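You operate a simulated robot arm through the tools that you are given. There is no shell and no other tool.

You run a simulated two-armed robot. Do the job below in one go: nothing can be reset, and whatever is moved stays where it is left.

## Task
Find where the fitted pressure switch trips and set the trip dial to match.
Fine: type on SWITCH, pump till the lamp lights; then open the release, free the collar and stow the switch in the pieces tray.

Only the result counts: the job must be done as asked and must still hold three seconds after the hand-in. Knocking over, shifting, dropping, spilling or breaking anything else fails it.

## Robot
Two 7-joint arms with fingered hands on one trunk that stands fixed in place. Base frame: the origin is at the foot of the trunk, x ahead of it, y to its left, z up; the work surface is at about z = 800. Units: mm, degrees, N and s.
The left shoulder is at [80, 198, 1465], the right one opposite. With the tool pointing down near the work surface each hand reaches from about 100 to 700 mm from the base axis, measured 20 degrees to its own side. Payload 4 kg a hand.
Tool frame (each hand has its own): the origin (TCP) lies between the finger pads and is the grasp point; the fingertips stand 26 mm ahead of it; z points along the fingers, y is the line along which they close. The gripper opens to 132 mm. The gripper's body begins 73 mm behind the TCP. The gripper is a hand of 4 fingers: y runs from the thumb to the fingers, the wrist lies at [0, 0, -239] in the tool frame.
Orientation is that of the tool frame in the base frame, as a unit quaternion [w, x, y, z]. With the fingers straight down and closing along the base's y, the tool's x points along the base's -x, its y along +y and its z along -z.

## Interface
- The arms move only by the tool play_rows. It takes "left_moves", "right_moves" or both (then of equal length, played together; a hand with none holds still); each is a list of rows, each an object of numbers (a shift or turn left out is 0): "wx", "wy", "wz": the turn, a rotation vector about the tool's x, y, z in degrees; "dx", "dy", "dz": the shift along the tool's x, y, z in mm. In form: [{"wx": .., "wy": .., "wz": .., "dx": .., "dy": .., "dz": ..}, ...]. A call has 1 to 20 rows; each row shifts and turns the commanded pose from where the row before left it, along the tool's axes as they then stand. A row lasts 0.2 s, in which the tool goes at most 50 mm and 8.6 degrees; a call with a longer step from one row to the next is refused whole. A pose out of reach is approached as far as the arm can. The call stops where the force on the tool passes 40 N (or 10 N more than at its start, if that is more) or the arm is blocked; 0.2 s more then pass. In this call time passes only in rows, and 0.2 s behind the last. It gives the time, the measured TCP pose, the force on the tool (base axes), the opening and the grip force at its end, in the units of the frame above (readings bear some noise), with the torque about the TCP (base axes, N m) and any sound that the robot's microphone picked up.
- Cameras (640 x 400 px; columns grow to the right, rows downward): "scene" is now at [102.1, 11.1, 1620.2]; the picture's right is [0.11, -0.99, 0.00], its down [-0.79, -0.09, -0.60] and it looks along [0.60, 0.07, -0.80] (base axes); focal length 316 px, centre (320, 200). "left" rides on the left gripper at [-68, 2, -97] in its tool frame; the picture's right is [-0.03, -1.00, 0.00], its down [0.82, -0.02, -0.58] and it looks along [0.58, -0.02, 0.82] (tool axes); focal length 270 px, centre (320, 200). "right" rides on the right gripper at [68, 2, -97] in its tool frame; the picture's right is [-0.03, 1.00, 0.00], its down [-0.82, -0.02, -0.58] and it looks along [-0.58, -0.01, 0.82] (tool axes); focal length 270 px, centre (320, 200).
- camera(camera): a new picture of that camera. No time passes.
- raise_lower(by): slides the trunk up (or, below 0, down) by that many mm; the arms and the scene camera ride with it, the base frame stays. It gives what a move gives, with no picture.
- move_fingers(finger1, finger2, finger3, thumb_bend, hand): sets how far each is bent, from 0 (flat) to 1 (curled in); at 0.3 the hand is open as for a grip, at 0.7 the pads meet at the TCP. One left out holds its place. A second passes; each finger stops where it meets its share of the squeeze, and holds until it gets a number again. It is the only way to open and close the hand. It gives what a move gives, with no picture; readings hold the bend of each and the force on the fingers (four entries, about 0 where the hand has none), thumb and palm.
- pan_tilt(pan, tilt): turns the head with the scene camera to pan (to the left, within 86 degrees either way) and tilt (down, from -29 to 69), counted from straight ahead of the robot. It gives what a move gives.
- point_at(camera, pixels): for up to 12 pixels [column, row] of the newest picture of that camera ("zoom" is the newest enlarged one), the place [x, y, z] in the base frame of the surface seen there, good to about 3 mm. No time passes.
- enlarge(camera, box): a new picture of the part [left, top, right, bottom] of that camera's present view, enlarged. No time passes.
- close_job(): hands the job in; it is judged then, once.

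Leave the grippers open and the arms clear of the work at the hand-in unless told otherwise.

The tools are called after "Call:" as a command line: name --argument value ..., lists and objects as JSON in quotes. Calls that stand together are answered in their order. play_rows: Moves the arms, as the interface text tells. Its arguments: {"type":"object","properties":{"left_moves":{"type":"array","items":{"type":"object","properties":{"wx":{"type":"number"},"wy":{"type":"number"},"wz":{"type":"number"},"dx":{"type":"number"},"dy":{"type":"number"},"dz":{"type":"number"}}}},"right_moves":{"type":"array","items":{"type":"object","properties":{"wx":{"type":"number"},"wy":{"type":"number"},"wz":{"type":"number"},"dx":{"type":"number"},"dy":{"type":"number"},"dz":{"type":"number"}}}}},"required":[]} The other tools are called the same way: raise_lower (by) slides the trunk up or down; move_fingers (finger1, finger2, finger3, thumb_bend, hand) moves the fingers one by one; pan_tilt (pan, tilt) turns the head that bears the scene camera; camera (camera) takes a picture; point_at (camera, pixels) gives the place of the surface under pixels of a picture; enlarge (camera, box) takes an enlarged picture of a part of a camera's view; close_job () hands the job in.

At the start:

```text
clock: 0.0
left_tool_pos: [506.6, 381.0, 1112.7]
left_tool_rot: [0.0, 0.001, 1.0, 0.001]
left_contact_force: [0.1, -0.4, -0.1]
left_ft_torque: [-0.04, -0.03, -0.01]
left_grip_width: 131.7
left_finger_force: 0.1
left_shape: jaw
left_bend: [0.3, 0.3, 0.3, 0.3]
left_finger forces: [0.0, 0.0, 0.0, 0.1, 0.0, 0.0]
right_tool_pos: [629.5, -80.0, 1113.2]
right_tool_rot: [0.0, 0.0, 1.0, 0.0]
right_contact_force: [0.5, 0.7, -0.9]
right_ft_torque: [0.01, 0.0, 0.04]
right_grip_width: 131.7
right_finger_force: 0.1
right_shape: jaw
right_bend: [0.3, 0.3, 0.3, 0.3]
right_finger forces: [0.1, 0.0, 0.0, 0.0, 0.0, 0.1]
trunk travel left (down, up): [-775.0, 65.0]
head pan, tilt: [6.6, 52.9]
```

scene: 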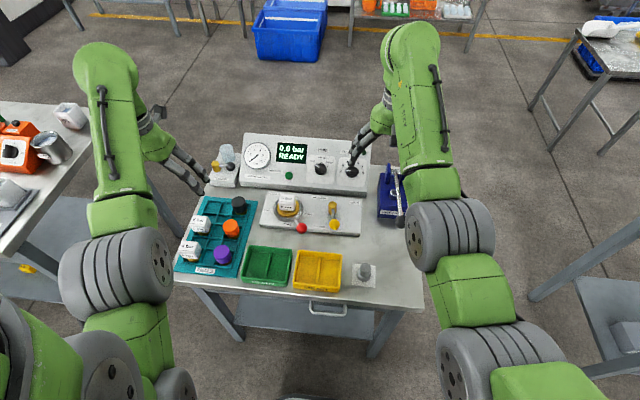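
right: 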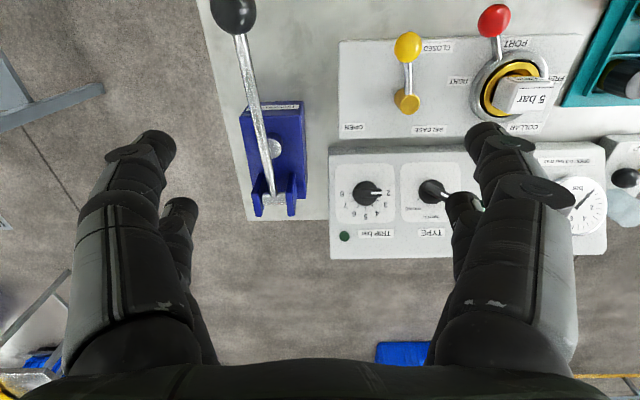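
left: 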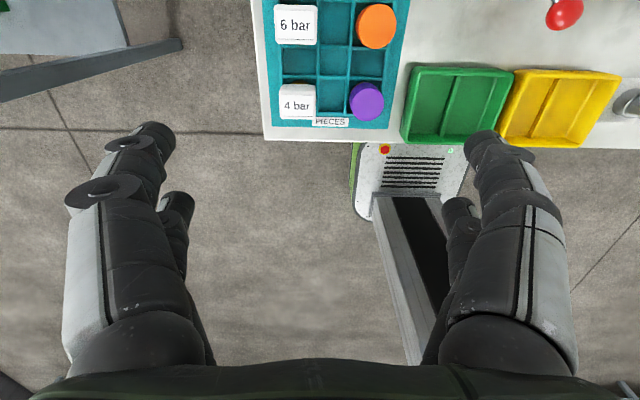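

I see a bench with a console (gauge, display, TYPE and TRIP dials), a plate with the port, collar and release, a blue pump with a lever, and a teal pieces tray. I'll enlarge the scene view to read the details.

Call:
enlarge --camera "scene" --box '[230, 120, 390, 220]'

Call:
enlarge --camera "scene" --box '[170, 180, 410, 300]'

Call:
enlarge --camera "right" --box '[320, 0, 640, 200]'

Call:
enlarge --camera "right" --box '[200, 80, 520, 280]'

```text
4.00 times, centred on (310, 170) of scene
```

zoom: 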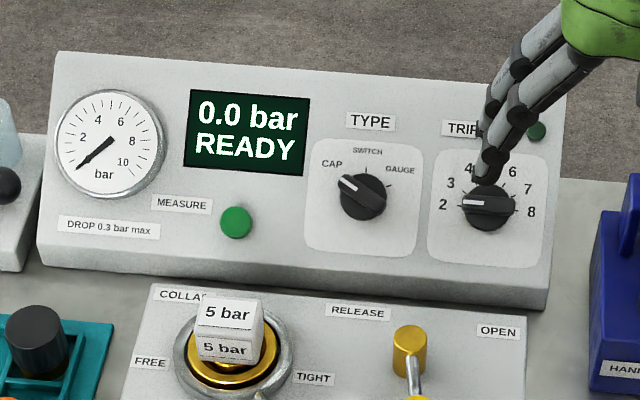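

```text
2.67 times, centred on (290, 240) of scene
```

zoom: 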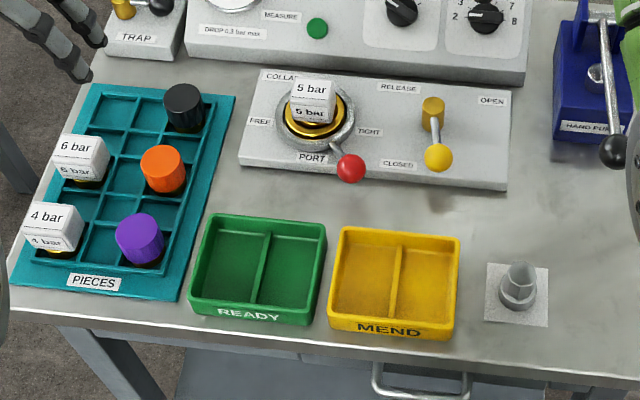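

```text
2.00 times, centred on (480, 100) of right
```

zoom: 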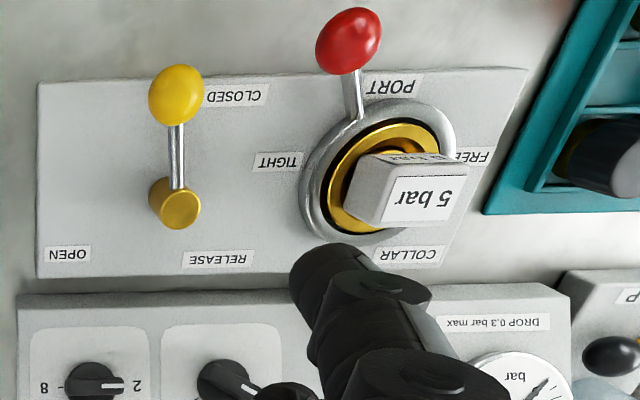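

```text
2.00 times, centred on (360, 180) of right
```

zoom: 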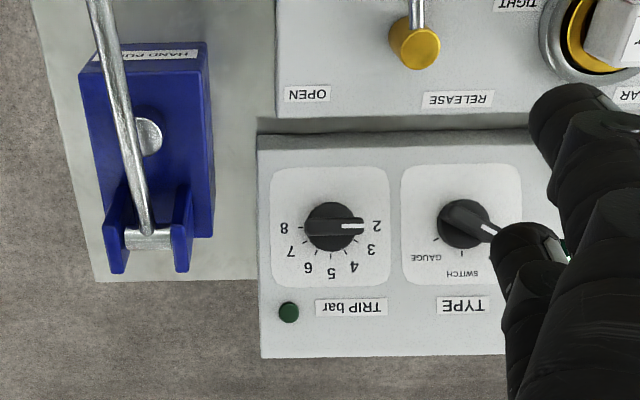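

I'll take a closer look at single areas and measure them: knobs on the console, collar and release levers, and the pump.

Call:
enlarge --camera "scene" --box '[256, 185, 368, 255]'

Call:
point_at --camera "zoom" --pixels '[[100, 100], [560, 100], [440, 120], [435, 260], [200, 130], [260, 290], [180, 60], [180, 170], [80, 150], [340, 170], [220, 230], [500, 320]]'

Call:
enlarge --camera "scene" --box '[368, 150, 416, 240]'

```text
5.71 times, centred on (312, 220) of scene
```

zoom: 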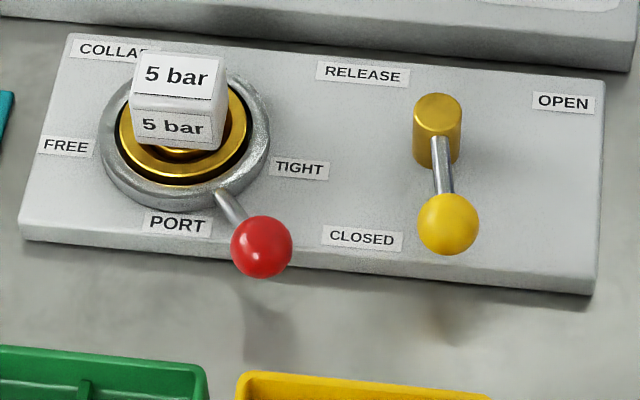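

```text
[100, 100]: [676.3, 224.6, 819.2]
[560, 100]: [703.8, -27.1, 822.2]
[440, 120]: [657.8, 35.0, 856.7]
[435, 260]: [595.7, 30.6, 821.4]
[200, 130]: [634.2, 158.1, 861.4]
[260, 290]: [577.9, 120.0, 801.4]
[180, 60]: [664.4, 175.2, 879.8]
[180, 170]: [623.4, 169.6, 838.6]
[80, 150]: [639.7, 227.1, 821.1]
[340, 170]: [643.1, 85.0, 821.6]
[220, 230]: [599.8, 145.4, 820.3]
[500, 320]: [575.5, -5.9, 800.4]
```

```text
4.44 times, centred on (392, 195) of scene
```

zoom: 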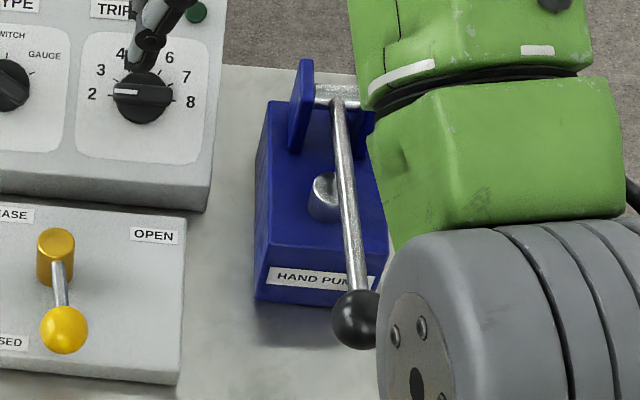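

Next I measure the ball ends, pump handle, and console face.

Call:
point_at --camera "zoom" --pixels '[[356, 312], [345, 200], [335, 110], [325, 195], [303, 90], [270, 200], [262, 290], [65, 325], [59, 250], [140, 92], [100, 180], [195, 190]]'

Call:
enlarge --camera "scene" --box '[300, 130, 380, 200]'

Call:
point_at --camera "zoom" --pixels '[[60, 60], [60, 300], [330, 340], [250, 300], [110, 170], [85, 130], [120, 200], [385, 205], [390, 240], [340, 200], [500, 330], [60, 200]]'

```text
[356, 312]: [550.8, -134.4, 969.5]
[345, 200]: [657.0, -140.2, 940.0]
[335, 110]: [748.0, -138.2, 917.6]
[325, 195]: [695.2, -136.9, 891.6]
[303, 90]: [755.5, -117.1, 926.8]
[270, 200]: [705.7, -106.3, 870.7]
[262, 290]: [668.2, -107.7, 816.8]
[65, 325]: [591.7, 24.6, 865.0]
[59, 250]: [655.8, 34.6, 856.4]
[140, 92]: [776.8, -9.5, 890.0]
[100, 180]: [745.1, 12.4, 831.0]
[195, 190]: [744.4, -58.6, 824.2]
```

```text
5.71 times, centred on (340, 165) of scene
```

zoom: 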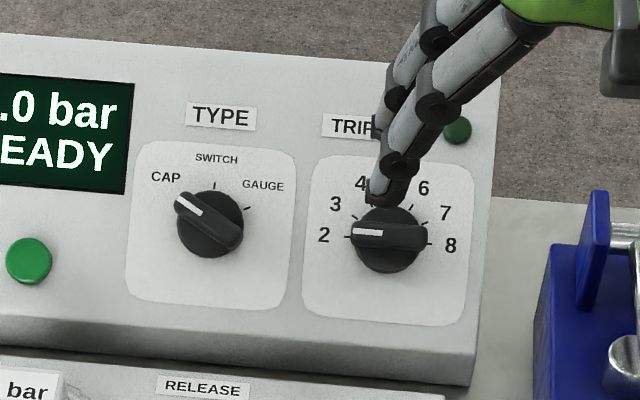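

```text
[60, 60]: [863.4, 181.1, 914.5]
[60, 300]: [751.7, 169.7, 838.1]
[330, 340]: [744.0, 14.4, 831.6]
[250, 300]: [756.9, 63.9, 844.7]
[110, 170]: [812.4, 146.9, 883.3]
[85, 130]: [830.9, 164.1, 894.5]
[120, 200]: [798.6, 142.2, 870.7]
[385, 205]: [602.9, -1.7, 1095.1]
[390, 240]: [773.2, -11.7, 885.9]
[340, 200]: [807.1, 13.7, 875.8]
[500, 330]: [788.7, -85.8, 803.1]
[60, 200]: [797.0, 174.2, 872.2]
```

The console face slopes about 34°. I'll move the right hand back towards the robot and to the right to clear the camera's view.

Call:
play_rows --right_moves '[{"dx": 40, "dy": -25}, {"dx": 40, "dy": -25}, {"dx": 40, "dy": -25}, {"dx": 40, "dy": -25}, {"dx": 40, "dy": -25}, {"dx": 0}]'

Call:
camera --camera "scene"

Call:
enlarge --camera "scene" --box '[200, 130, 296, 190]'

Call:
enlarge --camera "scene" --box '[300, 130, 380, 180]'

Call:
point_at --camera "zoom" --pixels '[[65, 195], [250, 270], [310, 260], [400, 330], [215, 230], [165, 185], [250, 230], [440, 325], [350, 260], [395, 265], [510, 130], [210, 250]]'

```text
clock: 1.4
left_tool_pos: [505.3, 381.9, 1113.1]
left_tool_rot: [0.001, 0.0, 1.0, 0.001]
left_contact_force: [1.2, 0.0, 0.1]
left_ft_torque: [-0.02, 0.0, -0.01]
left_grip_width: 132.0
left_finger_force: 0.1
left_shape: jaw
left_bend: [0.3, 0.3, 0.3, 0.3]
left_finger forces: [0.0, 0.1, 0.0, 0.0, 0.1, 0.0]
right_tool_pos: [463.8, -201.4, 1062.8]
right_tool_rot: [0.001, 0.001, 1.0, 0.0]
right_contact_force: [0.0, -0.3, -0.4]
right_ft_torque: [0.02, -0.02, -0.01]
right_grip_width: 132.0
right_finger_force: 0.0
right_shape: jaw
right_bend: [0.3, 0.3, 0.3, 0.3]
right_finger forces: [0.1, 0.0, 0.1, 0.0, 0.1, 0.0]
right hand out of reach, approached as far as the arm can: row 3, 4, 5
trunk travel left (down, up): [-775.0, 65.0]
head pan, tilt: [6.6, 52.9]
```

```text
taken
```

scene: 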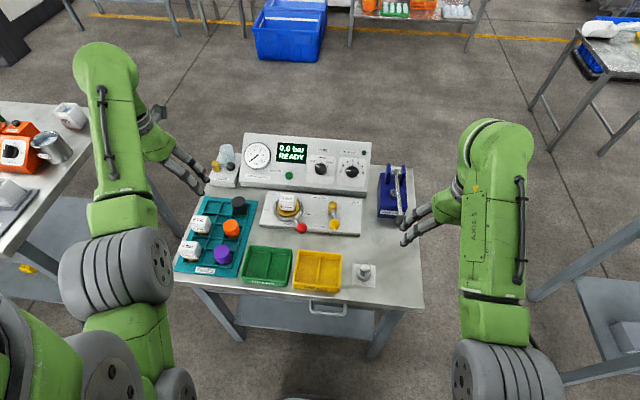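

```text
6.67 times, centred on (248, 160) of scene
```

zoom: 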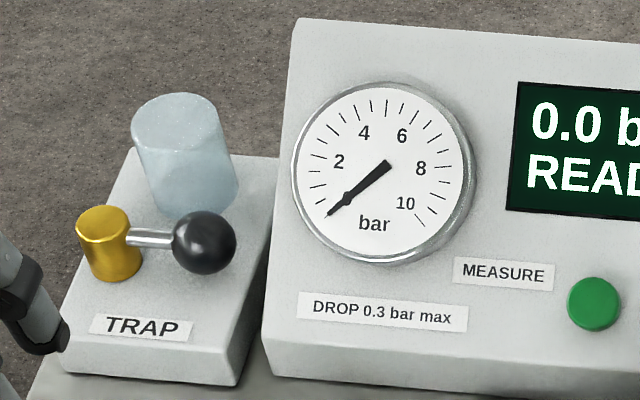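

```text
8.00 times, centred on (340, 155) of scene
```

zoom: 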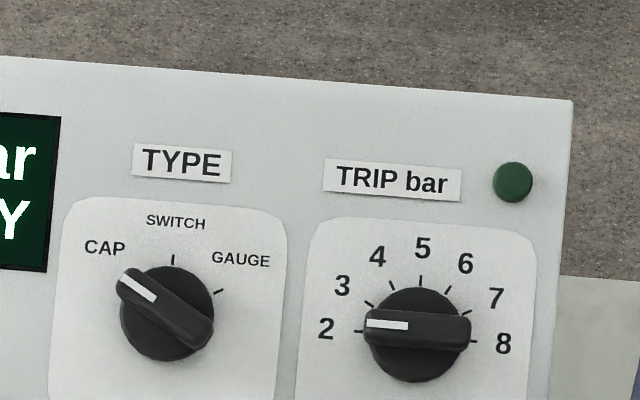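

```text
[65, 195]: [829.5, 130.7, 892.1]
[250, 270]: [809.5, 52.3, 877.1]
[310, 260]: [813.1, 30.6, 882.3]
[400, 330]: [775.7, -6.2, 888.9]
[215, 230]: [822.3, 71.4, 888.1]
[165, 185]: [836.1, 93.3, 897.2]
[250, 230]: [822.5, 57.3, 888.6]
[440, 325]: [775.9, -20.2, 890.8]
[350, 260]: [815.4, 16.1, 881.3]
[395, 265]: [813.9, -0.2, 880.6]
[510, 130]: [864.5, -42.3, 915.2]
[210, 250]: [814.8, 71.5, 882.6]
```

The lamp is at the top right of the console and is dark. TYPE is on CAP and TRIP is on 2. I'll measure the collar and release levers precisely, and get a closer look at the TYPE knob.

Call:
enlarge --camera "scene" --box '[260, 190, 350, 246]'

Call:
point_at --camera "zoom" --pixels '[[295, 270], [240, 210], [250, 225], [187, 90], [187, 50], [105, 165], [290, 165], [190, 240], [540, 165], [530, 260], [200, 210], [450, 290]]'

Call:
enlarge --camera "scene" --box '[304, 150, 368, 190]'

Call:
point_at --camera "zoom" --pixels '[[130, 120], [170, 150], [215, 185], [165, 200], [165, 210], [120, 160], [470, 180], [515, 185], [560, 190], [515, 240], [515, 150], [300, 230]]'

```text
7.11 times, centred on (305, 218) of scene
```

zoom: 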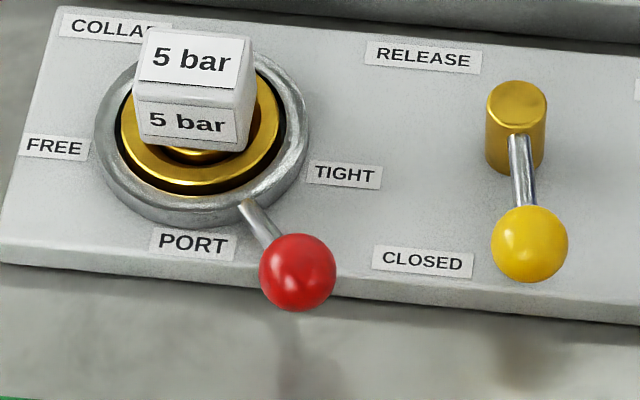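

```text
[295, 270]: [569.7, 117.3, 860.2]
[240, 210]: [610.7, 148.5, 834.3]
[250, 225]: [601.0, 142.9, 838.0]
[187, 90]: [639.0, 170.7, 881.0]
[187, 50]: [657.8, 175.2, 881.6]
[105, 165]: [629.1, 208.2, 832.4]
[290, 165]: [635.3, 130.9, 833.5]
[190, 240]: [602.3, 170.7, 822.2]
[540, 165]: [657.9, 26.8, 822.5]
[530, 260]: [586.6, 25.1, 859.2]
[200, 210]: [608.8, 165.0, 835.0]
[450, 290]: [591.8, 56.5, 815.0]
```

```text
10.00 times, centred on (336, 170) of scene
```

zoom: 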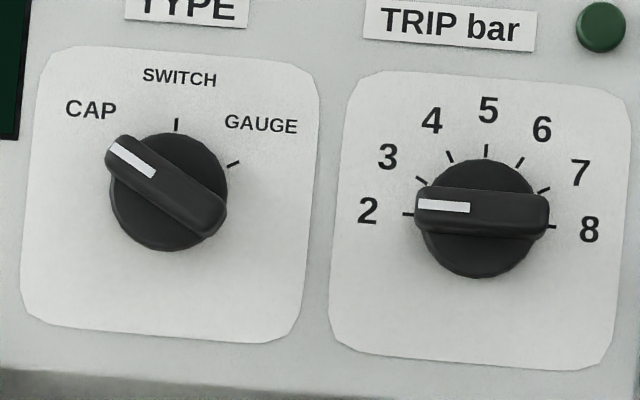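

```text
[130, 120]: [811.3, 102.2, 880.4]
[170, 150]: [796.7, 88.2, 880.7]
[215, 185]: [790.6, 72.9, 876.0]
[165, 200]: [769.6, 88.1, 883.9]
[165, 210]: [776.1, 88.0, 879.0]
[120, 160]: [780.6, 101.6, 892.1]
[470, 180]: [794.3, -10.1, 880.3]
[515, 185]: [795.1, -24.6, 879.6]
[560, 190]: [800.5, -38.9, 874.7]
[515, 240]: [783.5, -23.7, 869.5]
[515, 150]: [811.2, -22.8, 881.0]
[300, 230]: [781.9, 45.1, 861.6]
```

The collar lever sits about 37° to the TIGHT side of straight front and the release lever points straight front, at CLOSED. The TYPE bar top is near (775, 86, 889) and the TRIP bar top near (775, -12, 889). I'll bring the right hand forward and left at a safe height, then lower the trunk for reach.

Call:
play_rows --right_moves '[{"dx": -40, "dy": 25}, {"dx": -40, "dy": 25}, {"dx": -40, "dy": 25}, {"dx": -30, "dy": 35}, {"dx": -20, "dy": 40}, {"dx": 0, "dy": 45}, {"dx": 0, "dy": 45}, {"dx": 0}]'

```text
clock: 3.2
left_tool_pos: [507.5, 381.3, 1112.4]
left_tool_rot: [0.001, 0.0, 1.0, 0.001]
left_contact_force: [1.1, -0.3, -0.7]
left_ft_torque: [0.01, -0.01, 0.0]
left_grip_width: 132.1
left_finger_force: 0.0
left_shape: jaw
left_bend: [0.3, 0.3, 0.3, 0.3]
left_finger forces: [0.1, 0.1, 0.1, 0.0, 0.0, 0.0]
right_tool_pos: [634.4, 36.4, 1061.4]
right_tool_rot: [0.0, 0.001, 1.0, 0.0]
right_contact_force: [0.3, 0.0, -0.2]
right_ft_torque: [-0.02, 0.07, 0.01]
right_grip_width: 131.7
right_finger_force: 0.1
right_shape: jaw
right_bend: [0.3, 0.3, 0.3, 0.3]
right_finger forces: [0.0, 0.0, 0.1, 0.1, 0.0, 0.0]
trunk travel left (down, up): [-775.0, 65.0]
head pan, tilt: [6.6, 52.9]
```

The hand is at (634, 36, 1061), clear of everything. I'll lower the trunk by 100.

Call:
raise_lower --by -100

Call:
camera --camera "scene"

Call:
camera --camera "right"

```text
clock: 4.5
left_tool_pos: [508.0, 381.6, 1012.8]
left_tool_rot: [0.001, 0.001, 1.0, 0.001]
left_contact_force: [0.2, 0.4, -0.8]
left_ft_torque: [0.0, -0.01, 0.0]
left_grip_width: 131.8
left_finger_force: 0.0
left_shape: jaw
left_bend: [0.3, 0.3, 0.3, 0.3]
left_finger forces: [0.1, 0.1, 0.1, 0.0, 0.0, 0.1]
right_tool_pos: [634.6, 36.0, 963.7]
right_tool_rot: [0.0, 0.0, 1.0, 0.001]
right_contact_force: [-0.7, -0.2, 0.4]
right_ft_torque: [0.0, 0.03, 0.01]
right_grip_width: 131.9
right_finger_force: 0.0
right_shape: jaw
right_bend: [0.3, 0.3, 0.3, 0.3]
right_finger forces: [0.1, 0.0, 0.0, 0.0, 0.1, 0.0]
trunk travel left (down, up): [-675.0, 165.0]
head pan, tilt: [6.6, 52.9]
```

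```text
taken
```

scene: 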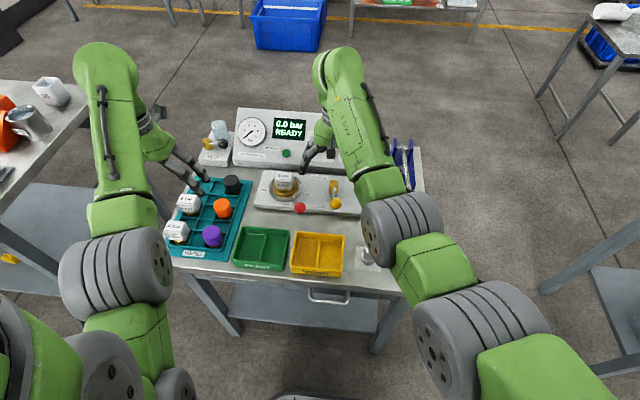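

```text
taken
```

right: 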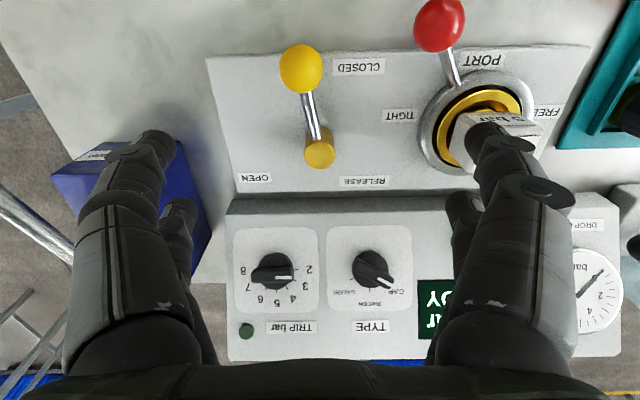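

The right wrist camera has a clear view of the two knobs near (275,272) and (372,270). I'll enlarge and measure them there.

Call:
enlarge --camera "right" --box '[230, 220, 430, 345]'

Call:
point_at --camera "zoom" --pixels '[[450, 155], [425, 135], [500, 190], [460, 175], [405, 170], [140, 168], [180, 178], [95, 175], [145, 130], [545, 50], [545, 270], [30, 280]]'

```text
3.20 times, centred on (330, 282) of right
```

zoom: 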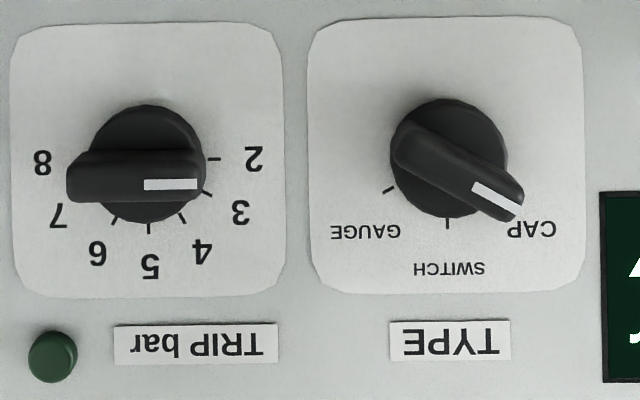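

```text
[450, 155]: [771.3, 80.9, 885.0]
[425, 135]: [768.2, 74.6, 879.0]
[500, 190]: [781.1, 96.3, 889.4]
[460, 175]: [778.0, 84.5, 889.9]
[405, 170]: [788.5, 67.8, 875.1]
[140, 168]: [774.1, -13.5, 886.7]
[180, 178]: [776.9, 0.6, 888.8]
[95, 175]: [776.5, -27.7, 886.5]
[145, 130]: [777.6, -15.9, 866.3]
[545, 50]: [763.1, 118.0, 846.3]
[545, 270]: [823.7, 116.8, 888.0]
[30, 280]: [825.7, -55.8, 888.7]
```

The bars stand about 27 mm off the face and the CAP position reads about -60°. I'll tilt the right tool normal to the face (-34.6° about y), turn it -60° about its axis, and part-close the fingers.

Call:
play_rows --right_moves '[{"wy": -6.92}, {"wy": -6.92}, {"wy": -6.92}, {"wy": -6.92}, {"wy": -6.92}, {"wz": -7.5}, {"wz": -7.5}, {"wz": -7.5}, {"wz": -7.5}, {"wz": -7.5}, {"wz": -7.5}, {"wz": -7.5}, {"wz": -7.5}, {"wz": 0}]'

Call:
move_fingers --hand "right" --finger1 0.55 --finger2 0.55 --finger3 0.55 --thumb_bend 0.55

Call:
camera --camera "right"

Call:
camera --camera "scene"

```text
clock: 7.5
left_tool_pos: [507.7, 381.4, 1012.9]
left_tool_rot: [-0.001, 0.001, 1.0, 0.002]
left_contact_force: [-0.2, -1.0, -0.2]
left_ft_torque: [-0.03, 0.0, 0.01]
left_grip_width: 132.1
left_finger_force: 0.1
left_shape: jaw
left_bend: [0.3, 0.3, 0.3, 0.3]
left_finger forces: [0.1, 0.1, 0.0, 0.1, 0.0, 0.0]
right_tool_pos: [634.2, 37.2, 961.6]
right_tool_rot: [0.257, -0.478, 0.827, -0.149]
right_contact_force: [0.0, 0.2, 0.7]
right_ft_torque: [-0.04, -0.01, 0.01]
right_grip_width: 132.0
right_finger_force: 0.0
right_shape: jaw
right_bend: [0.3, 0.3, 0.3, 0.3]
right_finger forces: [0.1, 0.0, 0.0, 0.0, 0.0, 0.1]
trunk travel left (down, up): [-675.0, 165.0]
head pan, tilt: [6.6, 52.9]
```

```text
clock: 8.5
left_tool_pos: [507.6, 382.2, 1011.7]
left_tool_rot: [0.0, 0.001, 1.0, 0.001]
left_contact_force: [-1.0, 0.4, 0.5]
left_ft_torque: [-0.02, -0.01, 0.01]
left_grip_width: 132.1
left_finger_force: 0.0
left_shape: jaw
left_bend: [0.3, 0.3, 0.3, 0.3]
left_finger forces: [0.0, 0.1, 0.0, 0.1, 0.0, 0.0]
right_tool_pos: [634.2, 37.0, 961.6]
right_tool_rot: [0.258, -0.478, 0.827, -0.149]
right_contact_force: [0.0, 0.7, -0.3]
right_ft_torque: [-0.02, 0.03, -0.02]
right_grip_width: 49.5
right_finger_force: 0.1
right_shape: fingers
right_bend: [0.55, 0.55, 0.55, 0.55]
right_finger forces: [0.0, 0.0, 0.0, 0.1, 0.0, 0.0]
trunk travel left (down, up): [-675.0, 165.0]
head pan, tilt: [6.6, 52.9]
```

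```text
taken
```

right: 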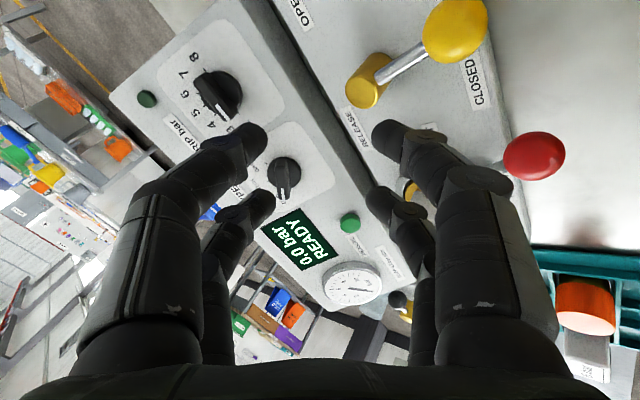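

```text
taken
```

scene: 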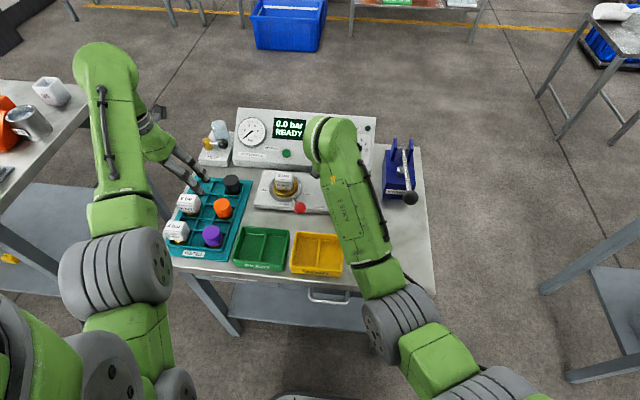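

The hand is tilted and turned as wanted, with a 50 mm opening. I'll move it to the approach point about 60 mm off the TYPE knob.

Call:
play_rows --right_moves '[{"dx": -26.3, "dy": -13.1, "dz": 23.8}, {"dx": -26.3, "dy": -13.1, "dz": 23.8}, {"dx": -26.3, "dy": -13.1, "dz": 23.8}, {"dx": 0}]'

Call:
camera --camera "right"

Call:
enlarge --camera "scene" --box '[270, 90, 400, 190]'

```text
clock: 9.5
left_tool_pos: [506.7, 382.8, 1012.6]
left_tool_rot: [0.0, 0.001, 1.0, 0.001]
left_contact_force: [-0.3, -0.2, 0.7]
left_ft_torque: [-0.01, 0.01, 0.01]
left_grip_width: 132.0
left_finger_force: 0.1
left_shape: jaw
left_bend: [0.3, 0.3, 0.3, 0.3]
left_finger forces: [0.0, 0.0, 0.1, 0.0, 0.0, 0.0]
right_tool_pos: [736.4, 86.2, 942.3]
right_tool_rot: [0.258, -0.477, 0.827, -0.149]
right_contact_force: [0.0, 0.6, -0.3]
right_ft_torque: [-0.01, 0.01, 0.0]
right_grip_width: 49.3
right_finger_force: 0.1
right_shape: fingers
right_bend: [0.55, 0.55, 0.55, 0.55]
right_finger forces: [0.0, 0.0, 0.0, 0.0, 0.0, 0.1]
trunk travel left (down, up): [-675.0, 165.0]
head pan, tilt: [6.6, 52.9]
```

```text
taken
```

right: 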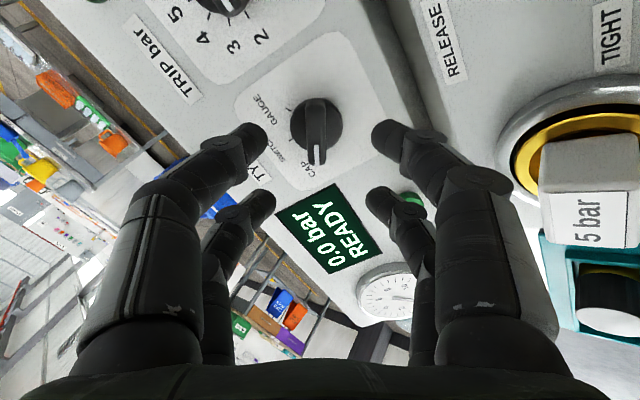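

```text
4.00 times, centred on (335, 140) of scene
```

zoom: 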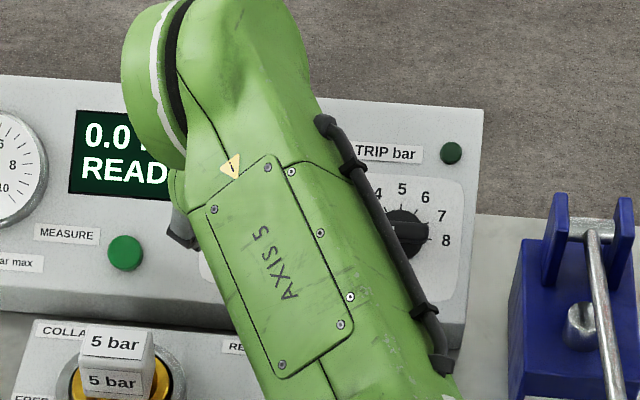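

The bar is nicely aligned between the fingers. I'll enlarge to check its centring.

Call:
enlarge --camera "right" --box '[230, 70, 410, 220]'

Call:
point_at --camera "zoom" --pixels '[[300, 160], [310, 230], [305, 300], [305, 120], [250, 180], [360, 180]]'

```text
2.67 times, centred on (320, 145) of right
```

zoom: 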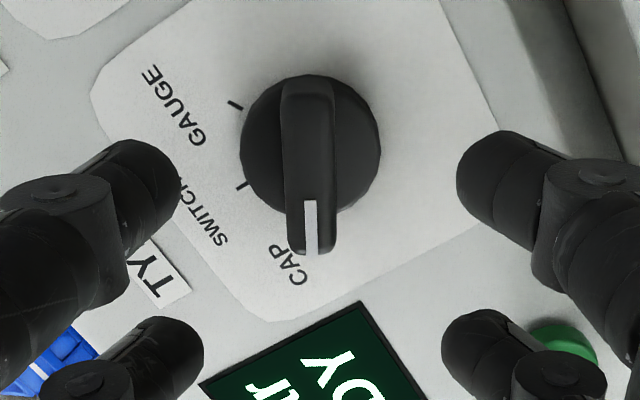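

```text
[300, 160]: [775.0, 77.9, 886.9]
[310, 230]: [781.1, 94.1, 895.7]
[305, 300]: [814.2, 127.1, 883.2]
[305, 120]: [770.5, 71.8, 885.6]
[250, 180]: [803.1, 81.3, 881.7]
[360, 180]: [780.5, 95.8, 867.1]
```

The bar sits about 2.4 mm to the thumb side and 2 mm to +x of centre. I'll shift by that and advance 54 mm so the tips straddle the bar without touching the disc.

Call:
play_rows --right_moves '[{"dx": 2, "dy": -2.4}, {"dz": 18}, {"dz": 18}, {"dz": 18}, {"dz": 0}]'

Call:
camera --camera "right"

```text
clock: 10.7
left_tool_pos: [506.3, 381.1, 1013.4]
left_tool_rot: [0.0, 0.001, 1.0, 0.001]
left_contact_force: [0.5, 0.4, 0.1]
left_ft_torque: [0.0, 0.04, -0.04]
left_grip_width: 132.1
left_finger_force: 0.1
left_shape: jaw
left_bend: [0.3, 0.3, 0.3, 0.3]
left_finger forces: [0.0, 0.0, 0.0, 0.1, 0.0, 0.0]
right_tool_pos: [768.9, 82.5, 901.3]
right_tool_rot: [0.258, -0.476, 0.827, -0.15]
right_contact_force: [-0.7, -0.6, 0.3]
right_ft_torque: [0.0, -0.01, 0.0]
right_grip_width: 49.4
right_finger_force: 0.1
right_shape: fingers
right_bend: [0.55, 0.55, 0.55, 0.55]
right_finger forces: [0.1, 0.0, 0.0, 0.0, 0.1, 0.1]
trunk travel left (down, up): [-675.0, 165.0]
head pan, tilt: [6.6, 52.9]
```

```text
taken
```

right: 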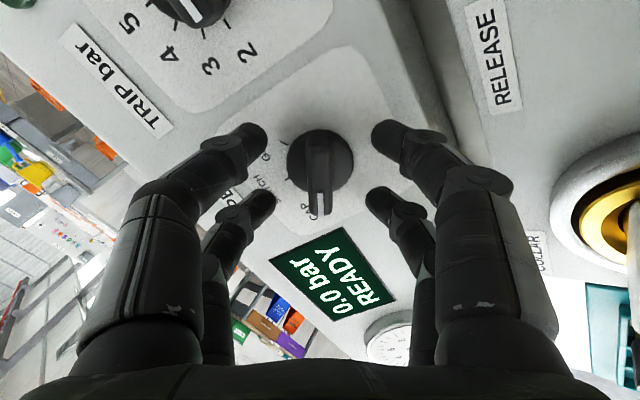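

Call:
enlarge --camera "right" --box '[250, 110, 390, 230]'

Call:
point_at --camera "zoom" --pixels '[[315, 150], [320, 200], [320, 250], [315, 330], [220, 170], [400, 170], [60, 80], [540, 60]]'

```text
3.33 times, centred on (320, 170) of right
```

zoom: 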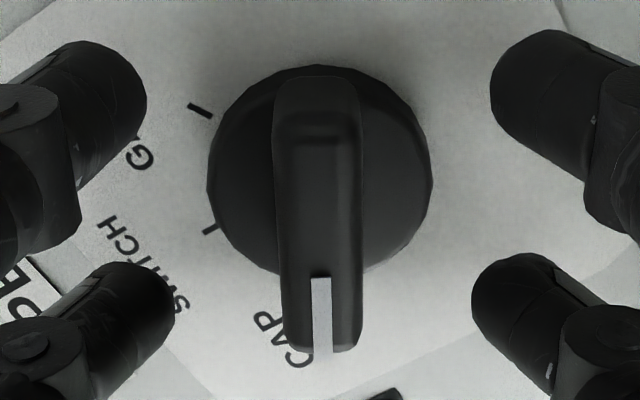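

```text
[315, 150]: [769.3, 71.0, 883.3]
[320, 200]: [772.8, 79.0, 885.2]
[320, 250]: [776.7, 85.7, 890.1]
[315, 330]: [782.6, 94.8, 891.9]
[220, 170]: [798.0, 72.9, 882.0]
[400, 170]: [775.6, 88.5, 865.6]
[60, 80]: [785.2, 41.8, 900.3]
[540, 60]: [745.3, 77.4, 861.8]
```

The bar is centred to within about 2 mm. I'll close the fingers on it.

Call:
move_fingers --hand "right" --finger1 0.72 --finger2 0.72 --finger3 0.72 --thumb_bend 0.72

Call:
enlarge --camera "right" --box '[230, 100, 410, 250]'

```text
clock: 11.7
left_tool_pos: [506.9, 381.8, 1013.0]
left_tool_rot: [-0.001, 0.0, 1.0, 0.001]
left_contact_force: [-0.3, 0.3, 0.0]
left_ft_torque: [-0.01, 0.0, 0.0]
left_grip_width: 131.8
left_finger_force: 0.0
left_shape: jaw
left_bend: [0.3, 0.3, 0.3, 0.3]
left_finger forces: [0.0, 0.0, 0.0, 0.0, 0.0, 0.0]
right_tool_pos: [768.6, 81.3, 899.2]
right_tool_rot: [0.257, -0.476, 0.827, -0.149]
right_contact_force: [1.3, -1.6, -1.6]
right_ft_torque: [-0.04, -0.01, 0.0]
right_grip_width: 9.6
right_finger_force: 9.2
right_shape: fingers
right_bend: [0.7, 0.7, 0.7, 0.69]
right_finger forces: [4.5, 4.0, 4.4, 0.0, 5.9, 0.0]
trunk travel left (down, up): [-675.0, 165.0]
head pan, tilt: [6.6, 52.9]
```

```text
2.67 times, centred on (320, 175) of right
```

zoom: 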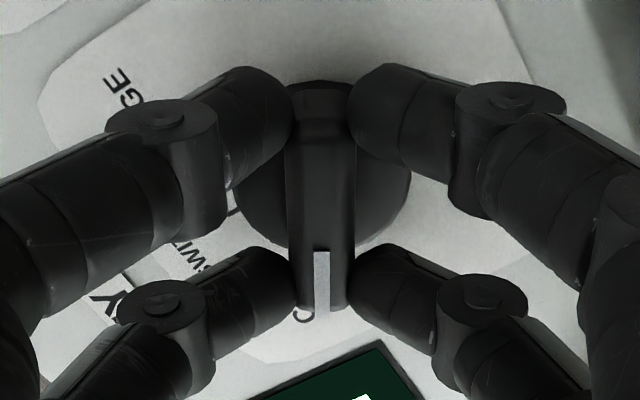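

The bar is gripped (about 9 N). I'll turn it +60° about the tool axis towards SWITCH.

Call:
play_rows --right_moves '[{"wz": 7.5}, {"wz": 7.5}, {"wz": 7.5}, {"wz": 7.5}, {"wz": 7.5}, {"wz": 7.5}, {"wz": 7.5}, {"wz": 7.5}, {"wz": 0}]'

Call:
camera --camera "right"

```text
clock: 13.7
left_tool_pos: [506.5, 381.6, 1012.2]
left_tool_rot: [0.0, 0.002, 1.0, 0.0]
left_contact_force: [-0.6, -0.1, 0.6]
left_ft_torque: [-0.01, -0.04, 0.02]
left_grip_width: 132.0
left_finger_force: 0.1
left_shape: jaw
left_bend: [0.3, 0.3, 0.3, 0.3]
left_finger forces: [0.1, 0.0, 0.0, 0.0, 0.0, 0.0]
right_tool_pos: [766.3, 82.2, 898.7]
right_tool_rot: [0.296, 0.001, 0.955, 0.0]
right_contact_force: [-1.7, 5.6, -7.3]
right_ft_torque: [0.08, 0.09, 0.09]
right_grip_width: 9.7
right_finger_force: 9.1
right_shape: fingers
right_bend: [0.69, 0.7, 0.7, 0.69]
right_finger forces: [5.8, 5.6, 2.5, 0.0, 3.6, 0.1]
trunk travel left (down, up): [-675.0, 165.0]
head pan, tilt: [6.6, 52.9]
```

```text
taken
```

right: 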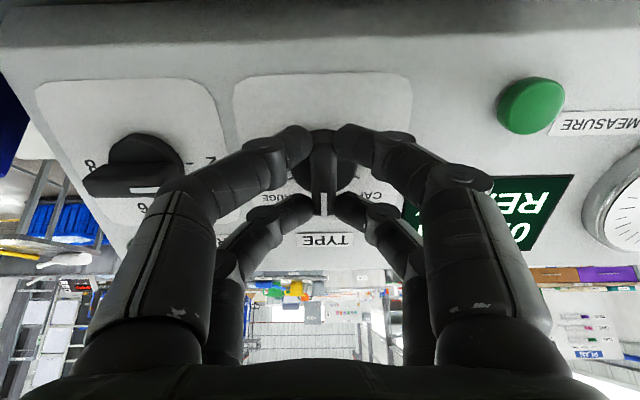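

The knob appears to have followed to SWITCH. I'll open the fingers and back straight off.

Call:
move_fingers --hand "right" --finger1 0.55 --finger2 0.55 --finger3 0.55 --thumb_bend 0.55

Call:
play_rows --right_moves '[{"dz": -20}, {"dz": -30}, {"dz": -30}, {"dz": 0}]'

Call:
enlarge --camera "right" --box '[160, 60, 480, 260]'

```text
clock: 14.7
left_tool_pos: [506.6, 382.1, 1011.6]
left_tool_rot: [0.001, 0.001, 1.0, 0.0]
left_contact_force: [0.0, 0.3, -0.7]
left_ft_torque: [0.02, 0.02, 0.0]
left_grip_width: 132.3
left_finger_force: 0.1
left_shape: jaw
left_bend: [0.3, 0.3, 0.3, 0.3]
left_finger forces: [0.0, 0.0, 0.1, 0.0, 0.1, 0.0]
right_tool_pos: [766.4, 82.4, 901.3]
right_tool_rot: [0.297, 0.0, 0.955, 0.0]
right_contact_force: [-0.3, 0.6, -0.2]
right_ft_torque: [0.02, -0.03, -0.02]
right_grip_width: 48.4
right_finger_force: 0.0
right_shape: fingers
right_bend: [0.55, 0.55, 0.55, 0.55]
right_finger forces: [0.0, 0.0, 0.0, 0.1, 0.0, 0.0]
trunk travel left (down, up): [-675.0, 165.0]
head pan, tilt: [6.6, 52.9]
```

```text
clock: 15.7
left_tool_pos: [507.0, 382.3, 1012.1]
left_tool_rot: [0.0, 0.002, 1.0, 0.002]
left_contact_force: [-1.0, 0.7, -1.2]
left_ft_torque: [-0.02, 0.01, 0.04]
left_grip_width: 131.9
left_finger_force: 0.0
left_shape: jaw
left_bend: [0.3, 0.3, 0.3, 0.3]
left_finger forces: [0.0, 0.0, 0.1, 0.1, 0.0, 0.0]
right_tool_pos: [721.7, 82.5, 966.9]
right_tool_rot: [0.297, 0.0, 0.955, 0.0]
right_contact_force: [0.2, 0.2, -0.2]
right_ft_torque: [0.01, 0.0, -0.02]
right_grip_width: 48.3
right_finger_force: 0.0
right_shape: fingers
right_bend: [0.55, 0.55, 0.55, 0.55]
right_finger forces: [0.0, 0.1, 0.0, 0.0, 0.0, 0.0]
trunk travel left (down, up): [-675.0, 165.0]
head pan, tilt: [6.6, 52.9]
```

```text
2.00 times, centred on (320, 160) of right
```

zoom: 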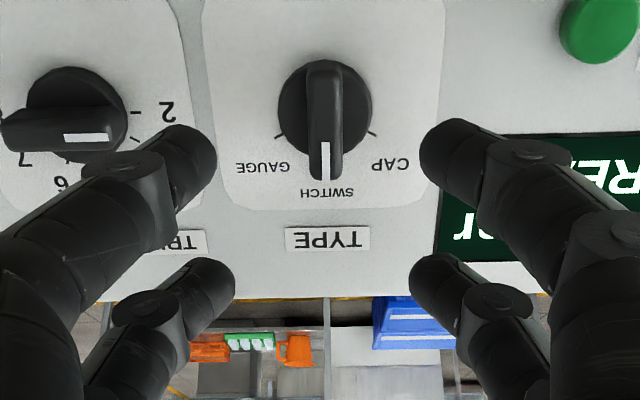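

TYPE is now on SWITCH. Next is the pump: its handle ball is centred near (560, -137, 957) and it pivots at the back near (748, -138, 915). I'll take the right hand up and back, and level the tool again.

Call:
play_rows --right_moves '[{"dx": 19.5, "dz": -28, "dy": -22}, {"dx": 19.5, "dz": -28, "dy": -22}, {"dx": 19.5, "dz": -28, "dy": -22}, {"dx": 19.5, "dz": -28, "dy": -22}, {"dx": 19.5, "dz": -28, "dy": -22}, {"wy": 6.92}, {"wy": 6.92}, {"wy": 6.92}, {"wy": 6.92}, {"wy": 6.92}, {"dy": -37}, {"dy": -37}, {"dy": -36}, {"dy": 0}]'

Call:
camera --camera "right"

Call:
camera --camera "scene"

```text
clock: 18.7
left_tool_pos: [505.8, 383.1, 1012.7]
left_tool_rot: [0.001, 0.001, 1.0, 0.002]
left_contact_force: [0.3, 0.5, -0.2]
left_ft_torque: [0.04, 0.02, 0.01]
left_grip_width: 131.8
left_finger_force: 0.1
left_shape: jaw
left_bend: [0.3, 0.3, 0.3, 0.3]
left_finger forces: [0.0, 0.0, 0.0, 0.0, 0.1, 0.0]
right_tool_pos: [560.8, -136.0, 1025.9]
right_tool_rot: [0.0, 0.0, 1.0, 0.0]
right_contact_force: [-0.1, -0.2, -1.0]
right_ft_torque: [0.03, -0.05, 0.02]
right_grip_width: 48.4
right_finger_force: 0.1
right_shape: fingers
right_bend: [0.55, 0.55, 0.55, 0.55]
right_finger forces: [0.0, 0.0, 0.0, 0.0, 0.0, 0.0]
trunk travel left (down, up): [-675.0, 165.0]
head pan, tilt: [6.6, 52.9]
```

```text
taken
```

right: 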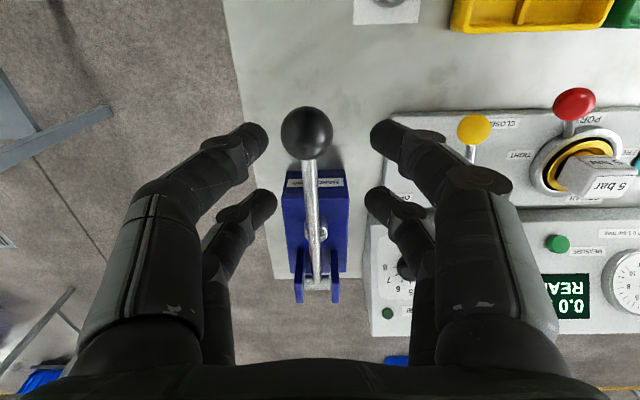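

```text
taken
```

scene: 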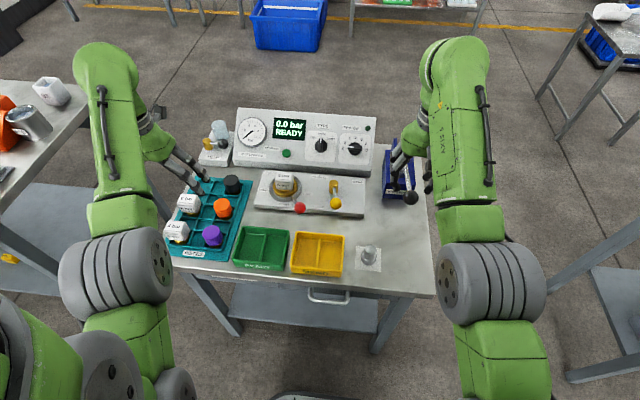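

The handle ball is at (307,133) in the wrist picture, slightly to the thumb side. I'll measure it.

Call:
point_at --camera "right" --pixels '[[307, 133], [307, 112], [285, 133], [330, 133], [307, 150], [311, 200], [316, 285], [299, 290]]'

Call:
point_at --camera "scene" --pixels '[[411, 198], [404, 185], [395, 162]]'

```text
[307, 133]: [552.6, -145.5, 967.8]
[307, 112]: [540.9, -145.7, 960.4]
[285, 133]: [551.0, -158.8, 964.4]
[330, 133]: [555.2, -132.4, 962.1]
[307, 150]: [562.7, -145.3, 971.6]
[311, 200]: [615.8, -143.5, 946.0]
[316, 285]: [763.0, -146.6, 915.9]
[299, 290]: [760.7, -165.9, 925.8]
```

```text
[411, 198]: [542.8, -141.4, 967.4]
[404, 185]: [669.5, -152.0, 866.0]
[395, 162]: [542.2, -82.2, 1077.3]
```

The ball centre is about (558.5, -145.5, 953). I'll widen the fingers a little, centre over it and descend so that the fingers straddle it.

Call:
move_fingers --hand "right" --finger1 0.5 --finger2 0.5 --finger3 0.5 --thumb_bend 0.5

Call:
play_rows --right_moves '[{"dx": 2.3, "dy": -9.5}, {"dz": 24}, {"dz": 24}, {"dz": 22}, {"dz": 0}]'

Call:
camera --camera "right"

```text
clock: 19.7
left_tool_pos: [506.5, 382.1, 1012.9]
left_tool_rot: [0.0, 0.001, 1.0, 0.001]
left_contact_force: [-0.3, 0.3, 0.5]
left_ft_torque: [0.01, 0.03, 0.0]
left_grip_width: 132.0
left_finger_force: 0.1
left_shape: jaw
left_bend: [0.3, 0.3, 0.3, 0.3]
left_finger forces: [0.0, 0.0, 0.0, 0.0, 0.1, 0.0]
right_tool_pos: [562.0, -136.8, 1025.4]
right_tool_rot: [0.0, 0.0, 1.0, -0.001]
right_contact_force: [0.0, 0.2, -0.3]
right_ft_torque: [0.0, 0.0, -0.01]
right_grip_width: 65.5
right_finger_force: 0.0
right_shape: fingers
right_bend: [0.5, 0.5, 0.5, 0.5]
right_finger forces: [0.0, 0.0, 0.0, 0.0, 0.1, 0.1]
trunk travel left (down, up): [-675.0, 165.0]
head pan, tilt: [6.6, 52.9]
```

```text
clock: 20.9
left_tool_pos: [506.3, 382.0, 1012.5]
left_tool_rot: [0.001, 0.002, 1.0, 0.001]
left_contact_force: [0.3, 0.0, 0.2]
left_ft_torque: [-0.02, -0.02, 0.02]
left_grip_width: 131.7
left_finger_force: 0.1
left_shape: jaw
left_bend: [0.3, 0.3, 0.3, 0.3]
left_finger forces: [0.1, 0.0, 0.0, 0.0, 0.0, 0.0]
right_tool_pos: [558.8, -146.1, 957.5]
right_tool_rot: [0.0, 0.0, 1.0, 0.0]
right_contact_force: [-0.5, 0.1, -0.1]
right_ft_torque: [0.0, 0.0, 0.0]
right_grip_width: 65.4
right_finger_force: 0.0
right_shape: fingers
right_bend: [0.5, 0.5, 0.5, 0.5]
right_finger forces: [0.0, 0.0, 0.0, 0.1, 0.0, 0.0]
trunk travel left (down, up): [-675.0, 165.0]
head pan, tilt: [6.6, 52.9]
```

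```text
taken
```

right: 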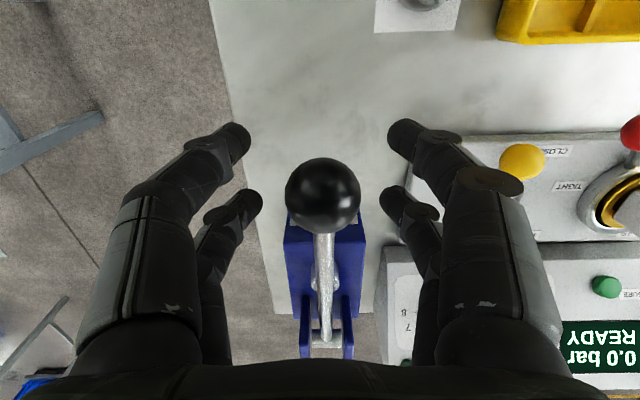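

The ball is centred between the fingers. I'll close on it.

Call:
move_fingers --hand "right" --finger1 0.7 --finger2 0.7 --finger3 0.7 --thumb_bend 0.7

Call:
camera --camera "right"

Call:
enlarge --camera "scene" --box '[225, 100, 385, 200]'

```text
clock: 21.9
left_tool_pos: [505.7, 382.4, 1012.5]
left_tool_rot: [0.0, 0.001, 1.0, 0.001]
left_contact_force: [0.0, -0.1, 1.0]
left_ft_torque: [-0.01, -0.03, 0.01]
left_grip_width: 132.1
left_finger_force: 0.2
left_shape: jaw
left_bend: [0.3, 0.3, 0.3, 0.3]
left_finger forces: [0.0, 0.0, 0.0, 0.1, 0.1, 0.0]
right_tool_pos: [558.3, -145.8, 957.4]
right_tool_rot: [-0.001, -0.001, 1.0, 0.001]
right_contact_force: [-0.9, -0.3, -0.3]
right_ft_torque: [-0.01, 0.0, 0.02]
right_grip_width: 3.1
right_finger_force: 1.6
right_shape: fingers
right_bend: [0.69, 0.68, 0.69, 0.7]
right_finger forces: [0.5, 1.2, 0.5, 0.1, 0.5, 0.0]
trunk travel left (down, up): [-675.0, 165.0]
head pan, tilt: [6.6, 52.9]
```

```text
taken
```

right: 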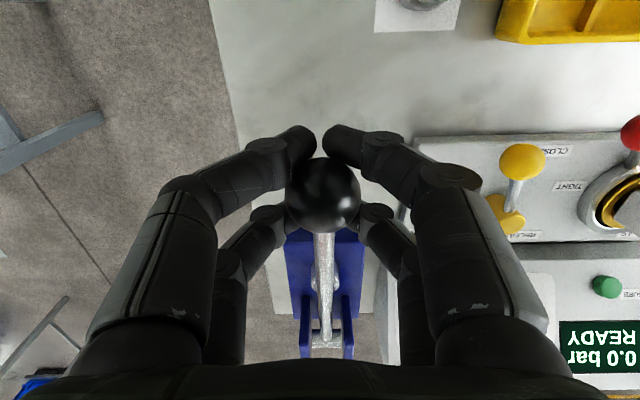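

```text
4.00 times, centred on (305, 150) of scene
```

zoom: 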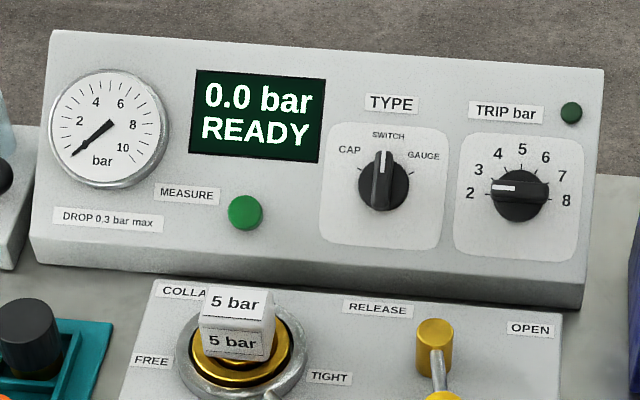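

The fingers have caged the ball loosely. I'll try a short 12 mm downward push to see whether the handle follows.

Call:
play_rows --right_moves '[{"dz": 4}, {"dz": 4}, {"dz": 4}, {"dz": 0}]'

Call:
camera --camera "right"

Call:
enlarge --camera "scene" --box '[225, 100, 385, 200]'

```text
clock: 22.9
left_tool_pos: [507.6, 382.4, 1013.2]
left_tool_rot: [0.001, 0.001, 1.0, 0.0]
left_contact_force: [-0.6, -0.5, 0.4]
left_ft_torque: [0.03, 0.0, -0.03]
left_grip_width: 131.9
left_finger_force: 0.1
left_shape: jaw
left_bend: [0.3, 0.3, 0.3, 0.3]
left_finger forces: [0.0, 0.1, 0.1, 0.1, 0.1, 0.0]
right_tool_pos: [558.7, -146.0, 945.0]
right_tool_rot: [0.0, 0.0, 1.0, 0.0]
right_contact_force: [0.4, 0.3, 0.9]
right_ft_torque: [0.0, 0.03, -0.02]
right_grip_width: 1.7
right_finger_force: 0.0
right_shape: fingers
right_bend: [0.7, 0.7, 0.7, 0.7]
right_finger forces: [0.0, 0.0, 0.1, 0.0, 0.0, 0.0]
trunk travel left (down, up): [-675.0, 165.0]
head pan, tilt: [6.6, 52.9]
```

```text
taken
```

right: 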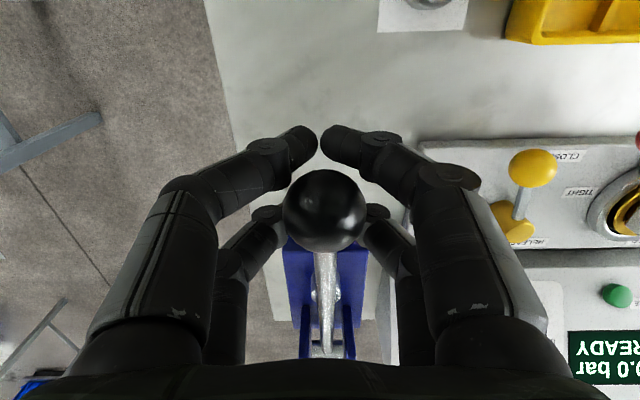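

```text
4.00 times, centred on (305, 150) of scene
```

zoom: 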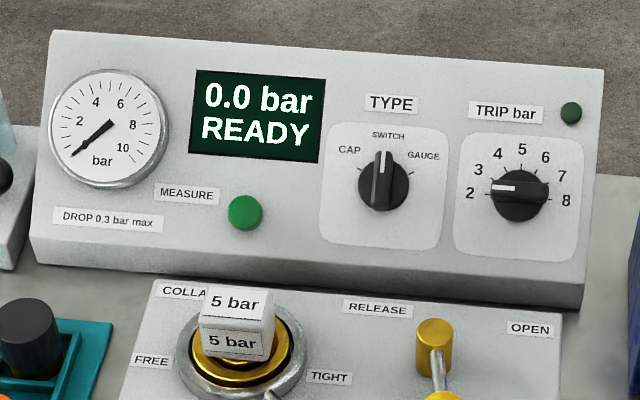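

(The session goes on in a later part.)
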